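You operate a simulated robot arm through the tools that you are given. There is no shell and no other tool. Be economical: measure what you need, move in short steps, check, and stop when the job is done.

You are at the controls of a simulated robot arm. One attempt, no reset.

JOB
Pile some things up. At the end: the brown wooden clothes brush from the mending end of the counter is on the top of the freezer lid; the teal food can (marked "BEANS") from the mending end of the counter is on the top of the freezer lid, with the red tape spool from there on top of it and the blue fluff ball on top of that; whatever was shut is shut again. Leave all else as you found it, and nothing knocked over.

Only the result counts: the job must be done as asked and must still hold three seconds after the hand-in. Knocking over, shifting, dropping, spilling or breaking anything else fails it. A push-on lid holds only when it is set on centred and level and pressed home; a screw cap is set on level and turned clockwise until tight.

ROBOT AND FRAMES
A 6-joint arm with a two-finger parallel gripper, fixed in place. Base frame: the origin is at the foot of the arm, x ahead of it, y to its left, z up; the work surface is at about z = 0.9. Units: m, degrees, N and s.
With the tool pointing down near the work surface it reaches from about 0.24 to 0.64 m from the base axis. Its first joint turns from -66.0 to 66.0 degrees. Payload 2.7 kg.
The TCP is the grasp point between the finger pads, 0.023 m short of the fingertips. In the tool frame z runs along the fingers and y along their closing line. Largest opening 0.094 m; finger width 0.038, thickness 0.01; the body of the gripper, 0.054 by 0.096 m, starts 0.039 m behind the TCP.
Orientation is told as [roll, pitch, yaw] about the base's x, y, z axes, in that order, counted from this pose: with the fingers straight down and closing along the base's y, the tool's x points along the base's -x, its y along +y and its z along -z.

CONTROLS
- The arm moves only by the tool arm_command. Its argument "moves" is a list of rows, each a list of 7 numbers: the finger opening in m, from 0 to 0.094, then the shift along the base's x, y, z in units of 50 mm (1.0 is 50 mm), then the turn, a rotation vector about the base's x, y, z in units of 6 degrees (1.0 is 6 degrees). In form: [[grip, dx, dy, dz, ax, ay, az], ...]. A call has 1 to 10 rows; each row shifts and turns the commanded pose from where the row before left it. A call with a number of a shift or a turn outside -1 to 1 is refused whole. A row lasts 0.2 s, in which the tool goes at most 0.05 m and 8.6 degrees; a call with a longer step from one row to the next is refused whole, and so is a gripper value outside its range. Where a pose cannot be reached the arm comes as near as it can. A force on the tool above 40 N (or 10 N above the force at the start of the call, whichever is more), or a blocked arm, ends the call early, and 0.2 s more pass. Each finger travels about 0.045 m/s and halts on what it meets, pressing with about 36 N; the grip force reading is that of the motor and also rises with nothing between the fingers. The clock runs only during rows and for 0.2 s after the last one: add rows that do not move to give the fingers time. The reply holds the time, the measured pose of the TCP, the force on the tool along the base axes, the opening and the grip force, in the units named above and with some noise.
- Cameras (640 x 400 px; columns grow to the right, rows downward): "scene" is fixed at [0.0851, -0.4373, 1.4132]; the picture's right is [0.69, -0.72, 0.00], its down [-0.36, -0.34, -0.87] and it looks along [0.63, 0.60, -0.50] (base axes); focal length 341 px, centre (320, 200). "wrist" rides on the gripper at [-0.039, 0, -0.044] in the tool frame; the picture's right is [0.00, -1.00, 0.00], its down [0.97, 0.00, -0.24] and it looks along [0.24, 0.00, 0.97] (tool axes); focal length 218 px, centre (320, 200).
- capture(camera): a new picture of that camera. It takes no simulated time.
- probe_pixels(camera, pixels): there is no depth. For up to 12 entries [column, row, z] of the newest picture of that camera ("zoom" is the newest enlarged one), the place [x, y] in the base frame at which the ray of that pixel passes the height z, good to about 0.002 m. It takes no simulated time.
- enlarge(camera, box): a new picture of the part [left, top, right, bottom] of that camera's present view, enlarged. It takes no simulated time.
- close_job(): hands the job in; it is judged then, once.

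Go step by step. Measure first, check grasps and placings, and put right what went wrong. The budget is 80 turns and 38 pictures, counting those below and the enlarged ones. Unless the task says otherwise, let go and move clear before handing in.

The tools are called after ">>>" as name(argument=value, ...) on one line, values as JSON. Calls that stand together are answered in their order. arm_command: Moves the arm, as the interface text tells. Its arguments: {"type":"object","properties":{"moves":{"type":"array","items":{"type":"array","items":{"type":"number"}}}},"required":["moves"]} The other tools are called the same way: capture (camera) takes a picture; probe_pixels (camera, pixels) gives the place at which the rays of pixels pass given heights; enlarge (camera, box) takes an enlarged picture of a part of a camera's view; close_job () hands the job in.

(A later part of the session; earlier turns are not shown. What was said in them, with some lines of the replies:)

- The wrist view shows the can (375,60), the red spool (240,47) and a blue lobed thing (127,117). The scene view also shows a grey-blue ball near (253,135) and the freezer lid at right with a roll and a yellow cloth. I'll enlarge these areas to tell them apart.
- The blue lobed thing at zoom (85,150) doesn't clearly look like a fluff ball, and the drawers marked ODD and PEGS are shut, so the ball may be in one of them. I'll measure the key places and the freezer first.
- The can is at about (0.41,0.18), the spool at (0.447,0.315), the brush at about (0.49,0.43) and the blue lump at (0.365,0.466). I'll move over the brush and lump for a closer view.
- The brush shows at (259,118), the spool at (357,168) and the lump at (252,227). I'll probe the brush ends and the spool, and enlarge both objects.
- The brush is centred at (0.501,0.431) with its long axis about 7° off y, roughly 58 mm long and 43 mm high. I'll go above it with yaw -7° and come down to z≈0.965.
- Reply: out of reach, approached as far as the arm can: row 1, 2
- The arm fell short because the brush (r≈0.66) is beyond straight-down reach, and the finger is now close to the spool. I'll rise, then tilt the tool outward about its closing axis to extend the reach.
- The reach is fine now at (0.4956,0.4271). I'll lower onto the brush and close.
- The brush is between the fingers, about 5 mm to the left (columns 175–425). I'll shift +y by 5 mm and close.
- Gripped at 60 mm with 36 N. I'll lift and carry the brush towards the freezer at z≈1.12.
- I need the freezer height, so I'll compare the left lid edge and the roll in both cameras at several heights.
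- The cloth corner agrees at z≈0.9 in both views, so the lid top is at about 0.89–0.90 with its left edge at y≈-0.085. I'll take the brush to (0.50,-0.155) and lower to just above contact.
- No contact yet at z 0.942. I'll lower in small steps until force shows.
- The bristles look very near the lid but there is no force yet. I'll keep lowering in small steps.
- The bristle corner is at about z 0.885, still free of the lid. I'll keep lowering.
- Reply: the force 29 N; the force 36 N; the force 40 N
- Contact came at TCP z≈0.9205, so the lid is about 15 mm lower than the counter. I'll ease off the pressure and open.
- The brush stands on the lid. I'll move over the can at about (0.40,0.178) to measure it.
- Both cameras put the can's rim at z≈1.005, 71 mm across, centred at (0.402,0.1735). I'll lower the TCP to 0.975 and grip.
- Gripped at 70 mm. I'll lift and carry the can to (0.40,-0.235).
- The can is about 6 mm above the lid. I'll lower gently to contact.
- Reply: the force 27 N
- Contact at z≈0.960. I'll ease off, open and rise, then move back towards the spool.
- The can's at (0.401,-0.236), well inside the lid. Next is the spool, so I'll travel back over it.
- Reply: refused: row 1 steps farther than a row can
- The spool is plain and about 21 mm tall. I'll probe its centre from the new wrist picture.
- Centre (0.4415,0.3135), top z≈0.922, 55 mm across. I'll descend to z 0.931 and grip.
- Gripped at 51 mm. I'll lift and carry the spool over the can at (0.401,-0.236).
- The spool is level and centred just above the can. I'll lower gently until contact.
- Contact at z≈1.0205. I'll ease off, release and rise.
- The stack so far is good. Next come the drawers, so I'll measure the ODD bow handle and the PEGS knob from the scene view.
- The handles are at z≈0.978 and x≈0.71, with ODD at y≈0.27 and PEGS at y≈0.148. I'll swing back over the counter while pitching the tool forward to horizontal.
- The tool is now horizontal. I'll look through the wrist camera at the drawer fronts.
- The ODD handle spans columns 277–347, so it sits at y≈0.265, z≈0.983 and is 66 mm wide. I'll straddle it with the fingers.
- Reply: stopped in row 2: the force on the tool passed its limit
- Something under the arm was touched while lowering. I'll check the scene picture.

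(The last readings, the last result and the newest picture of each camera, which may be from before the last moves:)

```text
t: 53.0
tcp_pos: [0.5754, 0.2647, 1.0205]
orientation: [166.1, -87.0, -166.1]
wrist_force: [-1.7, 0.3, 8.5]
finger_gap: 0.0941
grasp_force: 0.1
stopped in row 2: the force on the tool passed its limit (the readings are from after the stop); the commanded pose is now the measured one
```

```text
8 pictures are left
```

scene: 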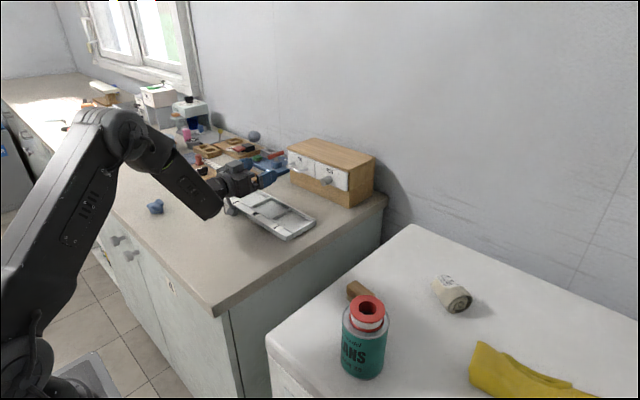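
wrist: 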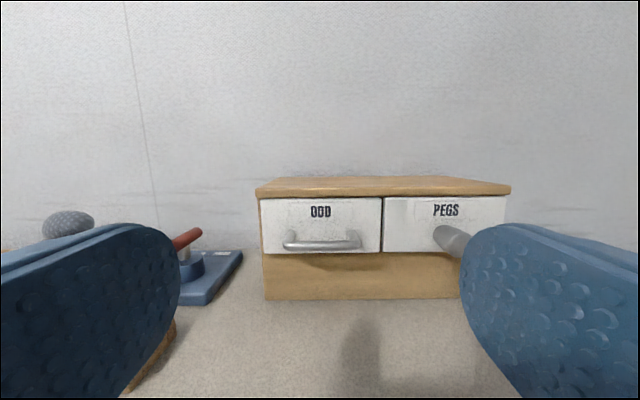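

The wrist end of the forearm is low and touched the counter by the tray, and nothing seems moved. I'll rise and use a shallower pitch (about -60°), which keeps the wrist higher.

>>> arm_command(moves=[[0.094, 0, 0, 0.9, 0, 0, 0], [0.094, 0, 0, 0.6, 0, 1, 0], [0.094, 0, 0, 0, 0, 1, 0], [0.094, 0, 0, 0, 0, 1, 0], [0.094, 0, 0, 0, 0, 1, 0], [0.094, 0, 0, 0, 0, 1, 0], [0.094, 0, 0, 0, 0, 0.6, 0], [0.094, 0, 0, 0, 0, 0, 0]])

```text
t: 54.8
tcp_pos: [0.5738, 0.2651, 1.0929]
orientation: [1.1, -59.0, -1.2]
wrist_force: [-0.1, -0.1, -0.4]
finger_gap: 0.0938
grasp_force: 0.1
```

>>> arm_command(moves=[[0.094, 0.46, 0, -0.5, 0, 0, 0], [0.094, 0.46, 0, -0.5, 0, 0, 0], [0.094, 0.46, 0, -0.5, 0, 0, 0], [0.094, 0, 0, 0, 0, 0, 0]])

>>> capture(camera="wrist")

```text
t: 55.8
tcp_pos: [0.6439, 0.2652, 1.0176]
orientation: [0.8, -59.0, -1.2]
wrist_force: [-0.6, -0.1, 1.2]
finger_gap: 0.0939
grasp_force: 0.0
```

```text
7 pictures are left
```

wrist: 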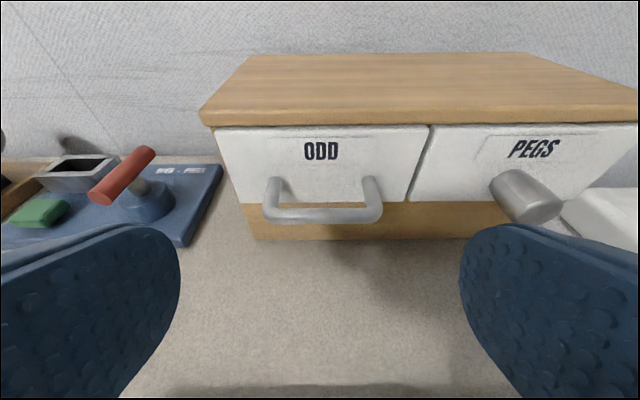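

The handle bar spans columns 263–383, centred between the fingers, at about (0.71,0.264,0.979). I'll slide in and close on it.

>>> arm_command(moves=[[0.094, 0.41, -0.01, -0.25, 0, 0, 0], [0.094, 0.41, -0.01, -0.25, 0, 0, 0], [0.094, 0.4, 0, -0.25, 0, 0, 0], [0.094, 0, 0, 0, 0, 0, 0], [0.07, 0, 0, 0, 0, 0, 0], [0.05, 0, 0, 0, 0, 0, 0], [0.05, 0, 0, 0, 0, 0, 0], [0.05, 0, 0, 0, 0, 0, 0], [0.05, 0, 0, 0, 0, 0, 0]])

```text
t: 57.8
tcp_pos: [0.7051, 0.2632, 0.9795]
orientation: [0.9, -59.0, -1.3]
wrist_force: [-0.2, -4.2, -1.0]
finger_gap: 0.0687
grasp_force: 44.9
```

Gripped the handle at 68.7 mm. I'll pull the drawer out slowly.

>>> arm_command(moves=[[0.05, -0.2, 0, 0, 0, 0, 0], [0.05, -0.2, 0, 0, 0, 0, 0], [0.05, -0.3, 0, 0, 0, 0, 0], [0.05, -0.3, 0, 0, 0, 0, 0], [0.05, -0.3, 0, 0, 0, 0, 0], [0.05, -0.3, 0, 0, 0, 0, 0], [0.05, 0, 0, 0, 0, 0, 0]])

>>> capture(camera="wrist")

```text
t: 59.4
tcp_pos: [0.6239, 0.2634, 0.9804]
orientation: [0.9, -59.1, -1.3]
wrist_force: [-0.1, -6.2, -4.8]
finger_gap: 0.0689
grasp_force: 45.6
```

```text
6 pictures are left
```

wrist: 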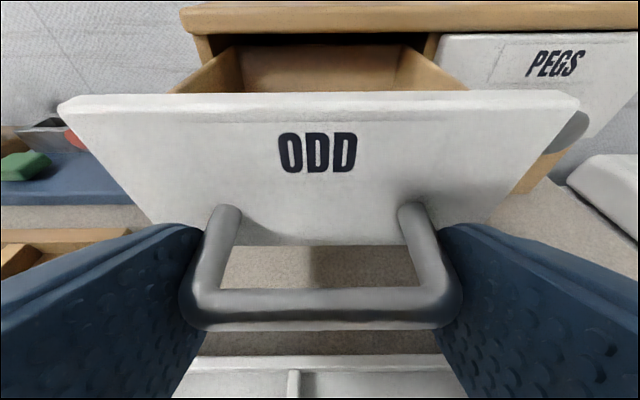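

The drawer is 80 mm open. I'll release, back off, and tilt for a view into the drawer.

>>> arm_command(moves=[[0.08, 0, 0, 0, 0, 0, 0], [0.094, 0, 0, 0, 0, 0, 0], [0.094, 0, 0, 0, 0, 0, 0], [0.094, -0.5, 0, 0.3, 0, 0, 0], [0.094, -0.5, 0, 0.4, 0, 0, 0], [0.094, 0, 0, 0.7, 0, 1, 0], [0.094, 0.4, 0, 0.7, 0, 1, 0], [0.094, 0.7, 0, 0.2, 0, 1, 0], [0.094, 0, 0, 0, 0, 0, 0]])

>>> capture(camera="wrist")

```text
t: 61.4
tcp_pos: [0.6289, 0.2632, 1.0956]
orientation: [0.4, -40.9, -0.9]
wrist_force: [-0.8, 0.4, -0.2]
finger_gap: 0.0938
grasp_force: 0.1
```

```text
5 pictures are left
```

wrist: 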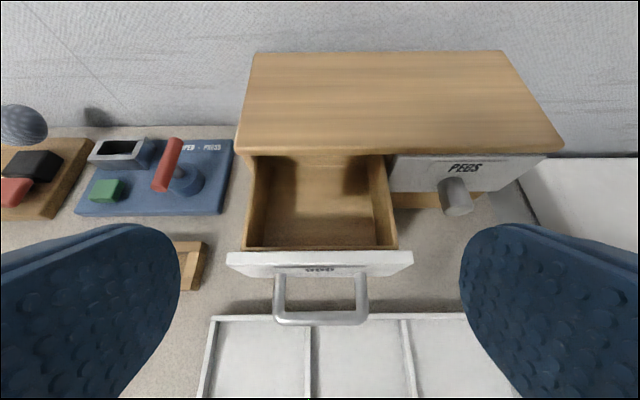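

The ODD drawer is empty (interior columns 250–390, rows 155–250), so PEGS is next. I'll regrip the ODD handle by reversing the path and push it shut.

>>> arm_command(moves=[[0.094, -0.7, 0, -0.2, 0, -1, 0], [0.094, -0.4, 0, -0.7, 0, -1, 0], [0.094, 0, 0, -0.7, 0, -1, 0], [0.094, 0.5, 0, -0.4, 0, 0, 0], [0.094, 0.5, 0, -0.3, 0, 0, 0], [0.08, 0, 0, 0, 0, 0, 0], [0.05, 0, 0, 0, 0, 0, 0], [0.05, 0, 0, 0, 0, 0, 0], [0.05, 0, 0, 0, 0, 0, 0], [0.05, 0, 0, 0, 0, 0, 0]])

>>> arm_command(moves=[[0.05, 0.3, 0, 0, 0, 0, 0], [0.05, 0.3, 0, 0, 0, 0, 0], [0.05, 0.3, 0, 0, 0, 0, 0], [0.05, 0.3, 0, 0, 0, 0, 0], [0.05, 0.25, 0, 0, 0, 0, 0], [0.05, 0.12, 0, 0, 0, 0, 0], [0.05, 0.1, 0, 0, 0, 0, 0], [0.05, 0, 0, 0, 0, 0, 0]])

```text
t: 63.6
tcp_pos: [0.6245, 0.2633, 0.9807]
orientation: [0.9, -59.0, -1.2]
wrist_force: [0.7, -0.5, -1.4]
finger_gap: 0.0687
grasp_force: 45.3
```

```text
t: 65.2
tcp_pos: [0.7058, 0.262, 0.9801]
orientation: [0.8, -58.7, -1.3]
wrist_force: [-31.7, -11.9, 7.6]
finger_gap: 0.0688
grasp_force: 44.9
stopped in row 8: the force on the tool passed its limit (the readings are from after the stop); the commanded pose is now the measured one
```

ODD is back home at x 0.7058 and stopped on firm force. I'll release, back off, and move to the PEGS knob at about (0.708,0.145,0.982).

>>> arm_command(moves=[[0.08, 0, 0, 0, 0, 0, 0], [0.094, 0, 0, 0, 0, 0, 0], [0.094, 0, 0, 0, 0, 0, 0], [0.094, -0.52, 0, 0.31, 0, 0, 0], [0.094, -0.52, 0, 0.31, 0, 0, 0], [0.09, 0, -0.8, 0, 0, 0, 0], [0.08, 0, -0.8, 0, 0, 0, 0], [0.07, 0, -0.74, 0, 0, 0, 0], [0.06, 0, 0, 0, 0, 0, 0], [0.06, 0, 0, 0, 0, 0, 0]])

>>> capture(camera="wrist")

```text
t: 65.6
tcp_pos: [0.707, 0.2624, 0.9788]
orientation: [0.6, -58.8, -1.3]
wrist_force: [-32.8, -12.6, 5.6]
finger_gap: 0.0741
grasp_force: 0.0
stopped in row 1: the force on the tool passed its limit (the readings are from after the stop); the commanded pose is now the measured one
```

```text
4 pictures are left
```

wrist: 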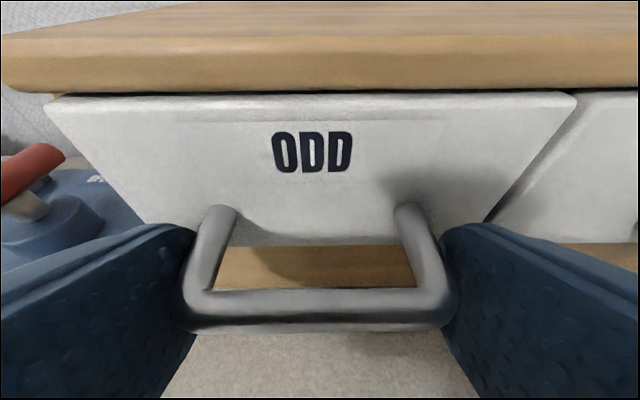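

The call stopped on leftover push force, though ODD looks flush. I'll back off slightly first, then repeat the sequence.

>>> arm_command(moves=[[0.085, -0.08, 0, 0, 0, 0, 0], [0.094, 0, 0, 0, 0, 0, 0], [0.094, 0, 0, 0, 0, 0, 0]])

>>> arm_command(moves=[[0.094, -0.5, 0, 0.31, 0, 0, 0], [0.094, -0.5, 0, 0.31, 0, 0, 0], [0.09, 0, -0.8, 0, 0, 0, 0], [0.08, 0, -0.8, 0, 0, 0, 0], [0.07, 0, -0.74, 0, 0, 0, 0], [0.06, 0, 0, 0, 0, 0, 0], [0.06, 0, 0, 0, 0, 0, 0]])

```text
t: 66.4
tcp_pos: [0.7025, 0.2649, 0.9795]
orientation: [0.6, -58.8, -1.2]
wrist_force: [-0.2, -0.7, -0.3]
finger_gap: 0.0937
grasp_force: 0.0
```

```text
t: 68.0
tcp_pos: [0.6535, 0.1463, 1.0097]
orientation: [0.8, -58.7, -1.3]
wrist_force: [-0.1, 0.0, 0.5]
finger_gap: 0.0603
grasp_force: 0.0
```

I'm in front of the knob, so I'll advance and close on it. The gap reading will confirm the grip.

>>> arm_command(moves=[[0.06, 0.35, 0, -0.2, 0, 0, 0], [0.06, 0.35, 0, -0.2, 0, 0, 0], [0.06, 0.35, 0, -0.2, 0, 0, 0], [0.06, 0, 0, 0, 0, 0, 0], [0.03, 0, 0, 0, 0, 0, 0], [0.01, 0, 0, 0, 0, 0, 0], [0.01, 0, 0, 0, 0, 0, 0], [0.01, 0, 0, 0, 0, 0, 0], [0.01, 0, 0, 0, 0, 0, 0]])

```text
t: 70.0
tcp_pos: [0.7056, 0.1422, 0.9794]
orientation: [0.6, -58.8, -1.5]
wrist_force: [-4.2, -19.7, -0.1]
finger_gap: 0.0237
grasp_force: 44.9
```

Gripped the knob at 23.7 mm, with the knob about 4 mm to the -y side. I'll relax the y command and pull 80 mm.

>>> arm_command(moves=[[0.01, 0, -0.1, 0, 0, 0, 0], [0.01, -0.2, 0, 0, 0, 0, 0], [0.01, -0.2, 0, 0, 0, 0, 0], [0.01, -0.3, 0, 0, 0, 0, 0], [0.01, -0.3, 0, 0, 0, 0, 0], [0.01, -0.3, 0, 0, 0, 0, 0], [0.01, -0.3, 0, 0, 0, 0, 0], [0.01, 0, 0, 0, 0, 0, 0]])

```text
t: 71.8
tcp_pos: [0.6248, 0.1433, 0.9795]
orientation: [0.6, -58.8, -1.0]
wrist_force: [-0.1, 10.5, 1.4]
finger_gap: 0.0239
grasp_force: 45.5
```

>>> arm_command(moves=[[0.03, 0, 0, 0, 0, 0, 0], [0.06, 0, 0, 0, 0, 0, 0], [0.06, 0, 0, 0, 0, 0, 0], [0.06, -0.5, 0, 0.3, 0, 0, 0], [0.06, -0.5, 0, 0.4, 0, 0, 0], [0.06, 0, 0, 0.7, 0, 1, 0], [0.06, 0.4, 0, 0.7, 0, 1, 0], [0.06, 0.7, 0, 0.2, 0, 1, 0], [0.094, 0, 0, 0, 0, 0, 0], [0.094, 0, 0, 0, 0, 0, 0]])

>>> capture(camera="wrist")

```text
t: 74.0
tcp_pos: [0.6308, 0.1414, 1.0929]
orientation: [0.2, -40.7, -0.8]
wrist_force: [1.2, 0.0, 0.1]
finger_gap: 0.0939
grasp_force: 0.1
```

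```text
3 pictures are left
```

wrist: 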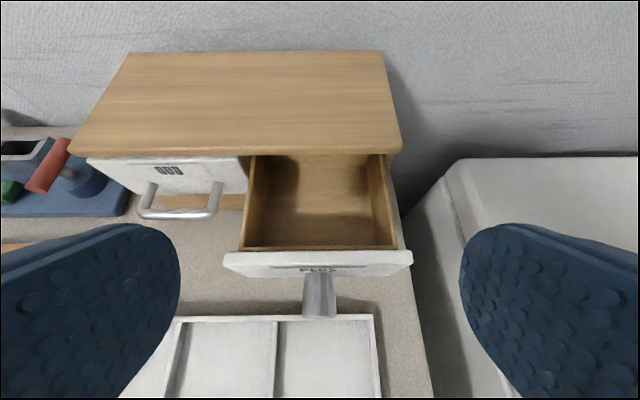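

PEGS is empty too, and the whole floor is visible, so the reachable blue item is the lumpy one on the counter at (0.365,0.465). First I'll close PEGS by reversing the path.

>>> arm_command(moves=[[0.06, -0.7, 0, -0.2, 0, -1, 0], [0.06, -0.4, 0, -0.7, 0, -1, 0], [0.06, 0, 0, -0.7, 0, -1, 0], [0.06, 0, 0, 0, 0, 0, 0], [0.06, 0.5, 0, -0.4, 0, 0, 0], [0.06, 0.5, 0, -0.3, 0, 0, 0], [0.03, 0, 0, 0, 0, 0, 0], [0.01, 0, 0, 0, 0, 0, 0], [0.01, 0, 0, 0, 0, 0, 0], [0.01, 0, 0, 0, 0, 0, 0]])

>>> arm_command(moves=[[0.01, 0.3, 0, 0, 0, 0, 0], [0.01, 0.3, 0, 0, 0, 0, 0], [0.01, 0.3, 0, 0, 0, 0, 0], [0.01, 0.3, 0, 0, 0, 0, 0], [0.01, 0.25, 0, 0, 0, 0, 0], [0.01, 0.12, 0, 0, 0, 0, 0], [0.01, 0.05, 0, 0, 0, 0, 0], [0.01, 0, 0, 0, 0, 0, 0]])

```text
t: 76.2
tcp_pos: [0.6241, 0.1423, 0.979]
orientation: [0.5, -58.7, -0.9]
wrist_force: [0.5, 9.5, -1.5]
finger_gap: 0.0239
grasp_force: 44.4
```

```text
t: 78.0
tcp_pos: [0.7054, 0.1425, 0.9789]
orientation: [0.7, -58.6, -1.0]
wrist_force: [-28.0, 10.1, 2.7]
finger_gap: 0.0238
grasp_force: 45.0
```

PEGS is home at x 0.7054 with firm force. I'll ease off, release, retreat and turn the tool down on the way to the blue lump.

>>> arm_command(moves=[[0.01, -0.07, 0, 0, 0, 0, 0], [0.03, 0, 0, 0, 0, 0, 0], [0.06, 0, 0, 0, 0, 0, 0], [0.06, 0, 0, 0, 0, 0, 0], [0.06, -0.5, 0, 0.31, 0, 0, 0], [0.06, -0.5, 0, 0.35, 0, 0, 0], [0.094, -0.5, 0, 0.7, 0, 1, 0], [0.094, -0.6, 0, 0.7, 0, 1, 0], [0.094, -0.8, 0, 0.2, 0, 1, 0], [0.094, -0.8, 0, 0, 0, 1, 0]])

>>> arm_command(moves=[[0.094, -0.6, 0.7, 0, 0, 1, 0], [0.094, -0.6, 0.7, 0, 0, 1, 0], [0.094, -0.5, 0.8, 0, 0, 1, 0], [0.094, -0.5, 0.8, 0, 0, 1, 0], [0.094, -0.5, 0.8, 0, 0, 1, 0], [0.094, -0.4, 0.85, 0, 0, 0.75, 0.15], [0.094, -0.2, 0.85, 0, 0, 0, 0], [0.094, 0, 0.85, 0, 0, 0, 0], [0.094, 0, 0, 0, 0, 0, 0]])

```text
t: 80.2
tcp_pos: [0.5188, 0.1409, 1.0914]
orientation: [0.0, -34.6, -0.7]
wrist_force: [-0.1, 0.5, 0.1]
finger_gap: 0.0939
grasp_force: 0.1
```

```text
t: 82.2
tcp_pos: [0.3526, 0.4581, 1.0927]
orientation: [-0.4, -0.3, 0.4]
wrist_force: [0.2, -1.1, -0.2]
finger_gap: 0.0942
grasp_force: 0.0
```

>>> arm_command(moves=[[0.094, 0.2, 0, -0.6, 0, 0, 0], [0.094, 0, 0, -0.6, 0, 0, 0], [0.094, 0, 0, 0, 0, 0, 0]])

>>> enlarge(camera="wrist", box=[180, 100, 460, 275])

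```text
t: 83.0
tcp_pos: [0.3627, 0.4579, 1.0335]
orientation: [-0.4, -0.3, 0.4]
wrist_force: [0.4, 0.4, 0.0]
finger_gap: 0.0941
grasp_force: 0.0
```

```text
2.29 times, centred on (320, 188) of wrist
```

zoom: 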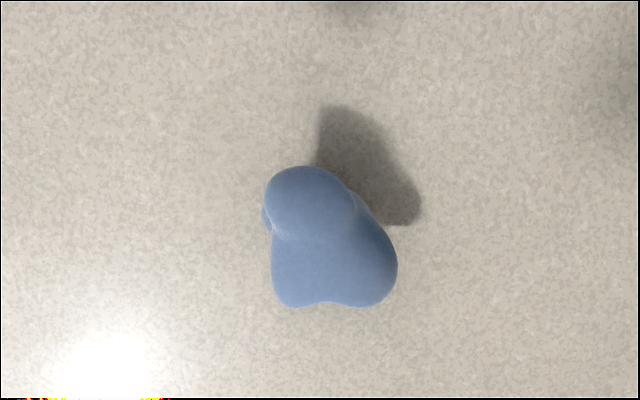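

>>> probe_pixels(camera="zoom", pixels=[[330, 250, 0.92], [264, 215, 0.925], [397, 265, 0.915], [271, 260, 0.915], [306, 166, 0.925], [330, 305, 0.91], [305, 200, 0.935]])

```text
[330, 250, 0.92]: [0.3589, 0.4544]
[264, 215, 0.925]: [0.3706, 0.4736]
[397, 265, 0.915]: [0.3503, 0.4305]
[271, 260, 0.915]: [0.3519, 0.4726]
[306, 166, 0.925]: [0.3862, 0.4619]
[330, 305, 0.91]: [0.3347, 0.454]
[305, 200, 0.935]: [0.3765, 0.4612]
```

The lump spans y 0.431–0.473 and x 0.335–0.386. I'll grip across y at (0.355,0.452,0.926).

>>> arm_command(moves=[[0.094, -0.16, -0.12, -0.5, 0, 0, 0], [0.094, 0, 0, -0.8, 0, 0, 0], [0.094, 0, 0, -0.6, 0, 0, 0], [0.094, 0, 0, -0.25, 0, 0, 0], [0.08, 0, 0, 0, 0, 0, 0], [0.06, 0, 0, 0, 0, 0, 0], [0.045, 0, 0, 0, 0, 0, 0], [0.035, 0, 0, 0, 0, 0, 0], [0.035, 0, 0, 0, 0, 0, 0], [0.035, 0, 0, 0, 0, 0, 0]])

```text
t: 85.2
tcp_pos: [0.355, 0.4538, 0.9256]
orientation: [-0.3, -0.3, 0.3]
wrist_force: [1.0, 0.1, 1.1]
finger_gap: 0.0421
grasp_force: 36.2
```

Gripped at 42 mm. I'll lift and carry it to the stack.

>>> arm_command(moves=[[0.035, 0, 0, 0.4, 0, 0, 0], [0.035, 0, 0, 0.9, 0, 0, 0], [0.035, 0, 0, 0.9, 0, 0, 0], [0.035, 0, 0, 0.9, 0, 0, 0], [0.035, 0, -0.5, 0.8, 0, 0, 0], [0.035, 0, -0.92, 0, 0, 0, 0], [0.035, 0, -0.92, 0, 0, 0, 0], [0.035, 0, -0.92, 0, 0, 0, 0], [0.035, 0, -0.92, 0, 0, 0, 0], [0.035, 0, -0.92, 0, 0, 0, 0]])

>>> arm_command(moves=[[0.035, 0.1, -0.92, 0, 0, 0, 0], [0.035, 0.1, -0.92, 0, 0, 0, 0], [0.035, 0.1, -0.92, 0, 0, 0, 0], [0.035, 0.1, -0.92, 0, 0, 0, 0], [0.035, 0.1, -0.92, 0, 0, 0, 0], [0.035, 0.1, -0.92, 0, 0, 0, 0], [0.035, 0.1, -0.92, 0, 0, 0, 0], [0.035, 0.1, -0.92, 0, 0, 0, 0], [0.035, 0.09, -0.92, 0, 0, 0, 0], [0.035, 0, 0, 0, 0, 0, 0]])

```text
t: 87.4
tcp_pos: [0.3545, 0.1958, 1.1175]
orientation: [-0.5, -0.2, 0.3]
wrist_force: [0.8, 0.5, 0.2]
finger_gap: 0.0408
grasp_force: 35.9
```

```text
t: 89.6
tcp_pos: [0.3983, -0.2165, 1.1197]
orientation: [-0.3, -0.4, 0.4]
wrist_force: [0.2, -0.5, -0.3]
finger_gap: 0.0408
grasp_force: 35.7
```

>>> arm_command(moves=[[0.035, 0.02, -0.43, 0, 0, 0, 0], [0.035, 0, 0, -0.7, 0, 0, 0], [0.035, 0, 0, -0.5, 0, 0, 0], [0.035, 0, 0, -0.26, 0, 0, 0], [0.035, 0, 0, 0, 0, 0, 0]])

>>> enlarge(camera="scene", box=[310, 260, 430, 380])

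```text
t: 90.8
tcp_pos: [0.4001, -0.238, 1.0466]
orientation: [-0.3, -0.4, 0.2]
wrist_force: [0.3, 0.1, -0.4]
finger_gap: 0.0409
grasp_force: 36.2
```

```text
3.33 times, centred on (370, 320) of scene
```

zoom: 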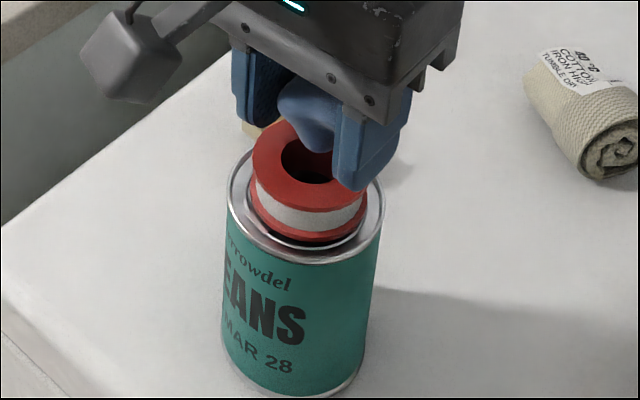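

The lump is held about 9 mm above the spool, nearly centred, perhaps a few mm too far back. I'll nudge 2 mm towards the camera and lower to contact.

>>> arm_command(moves=[[0.035, -0.04, -0.04, -0.08, 0, 0, 0], [0.035, 0, 0, -0.04, 0, 0, 0], [0.035, 0, 0, 0, 0, 0, 0]])

>>> arm_command(moves=[[0.035, 0, 0, -0.03, 0, 0, 0], [0.035, 0, 0, 0, 0, 0, 0]])

>>> arm_command(moves=[[0.035, 0, 0, -0.03, 0, 0, 0], [0.035, 0, 0, 0, 0, 0, 0]])

```text
t: 91.6
tcp_pos: [0.3989, -0.2402, 1.0411]
orientation: [-0.2, -0.1, 0.2]
wrist_force: [0.2, 0.4, 0.2]
finger_gap: 0.0406
grasp_force: 36.4
```

```text
t: 92.2
tcp_pos: [0.397, -0.2406, 1.0396]
orientation: [-0.3, -0.2, 0.2]
wrist_force: [0.7, -0.6, 0.8]
finger_gap: 0.0409
grasp_force: 36.2
```

```text
t: 92.8
tcp_pos: [0.3988, -0.2387, 1.0369]
orientation: [-0.3, -0.2, 0.3]
wrist_force: [0.0, 0.3, -0.1]
finger_gap: 0.0408
grasp_force: 36.2
```

>>> arm_command(moves=[[0.035, 0, 0, -0.03, 0, 0, 0], [0.035, 0, 0, 0, 0, 0, 0]])

>>> arm_command(moves=[[0.035, 0, 0, -0.03, 0, 0, 0], [0.035, 0, 0, 0, 0, 0, 0]])

```text
t: 93.4
tcp_pos: [0.3983, -0.2406, 1.0364]
orientation: [-0.4, -0.3, 0.3]
wrist_force: [-0.5, 1.3, 6.2]
finger_gap: 0.0408
grasp_force: 36.3
```

```text
t: 94.0
tcp_pos: [0.3977, -0.2399, 1.037]
orientation: [-0.5, -0.4, 0.4]
wrist_force: [-0.3, 0.2, 17.4]
finger_gap: 0.0409
grasp_force: 36.4
```

Contact at z≈1.0365. I'll ease off, open gently and lift straight up.

>>> arm_command(moves=[[0.035, 0, 0, 0.04, 0, 0, 0], [0.042, 0, 0, 0, 0, 0, 0], [0.046, 0, 0, 0, 0, 0, 0], [0.05, 0, 0, 0, 0, 0, 0], [0.058, 0, 0, 0, 0, 0, 0], [0.07, 0, 0, 0, 0, 0, 0], [0.085, 0, 0, 0, 0, 0, 0], [0.085, 0, 0, 0, 0, 0, 0], [0.085, 0, 0, 0.3, 0, 0, 0], [0.085, 0, 0, 0.5, 0, 0, 0]])

>>> arm_command(moves=[[0.085, 0, 0, 0.8, 0, 0, 0], [0.085, 0, 0, 0.9, 0, 0, 0], [0.085, -0.5, 0.5, 0, 0, 0, 0], [0.085, -0.3, 0.9, 0, 0, 0, 0], [0.085, 0, 0.9, 0, 0, 0, 0], [0.085, 0, 0.9, 0, 0, 0, 0], [0.085, 0, 0.9, 0, 0, 0, 0], [0.085, 0, 0.9, 0, 0, 0, 0], [0.085, 0, 0, 0, 0, 0, 0]])

>>> capture(camera="scene")

```text
t: 96.2
tcp_pos: [0.3987, -0.2398, 1.0766]
orientation: [-0.2, -0.2, 0.3]
wrist_force: [1.0, 1.2, 1.1]
finger_gap: 0.0852
grasp_force: 0.0
```

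```text
t: 98.2
tcp_pos: [0.3592, 0.0102, 1.1616]
orientation: [-0.2, -0.2, 0.3]
wrist_force: [-0.4, 0.5, 0.1]
finger_gap: 0.0852
grasp_force: 0.1
```

```text
0 pictures are left
```

scene: 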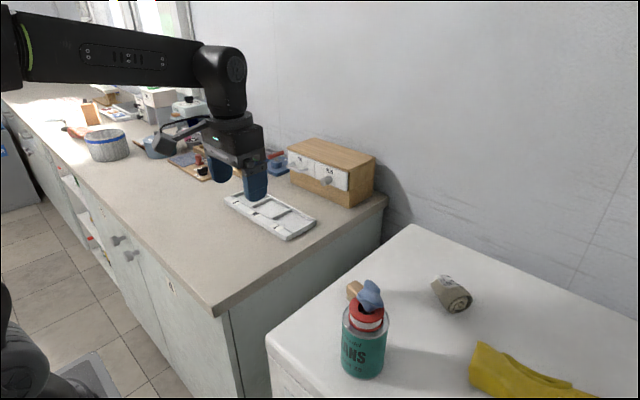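

The last picture shows the can, spool and blue ball stacked at (365,320), the brush beside them on the lid, both drawers shut and the tray in place. The arm is clear, so I'm handing in.

>>> close_job()

```text
The job is handed in.
```

The stack is handed in: on the freezer lid are the brush and the BEANS can, with the red spool on the can and the blue lumpy item on the spool. I took the lump to be the fluff ball; it isn't round, but it was the only blue ball-like thing in reach.

I opened the ODD and PEGS drawers to look for the ball. Both were empty, and I pushed both shut again. While reaching for the drawers, the arm touched something low down, probably the counter, and stopped. Nothing looked moved in the last picture.
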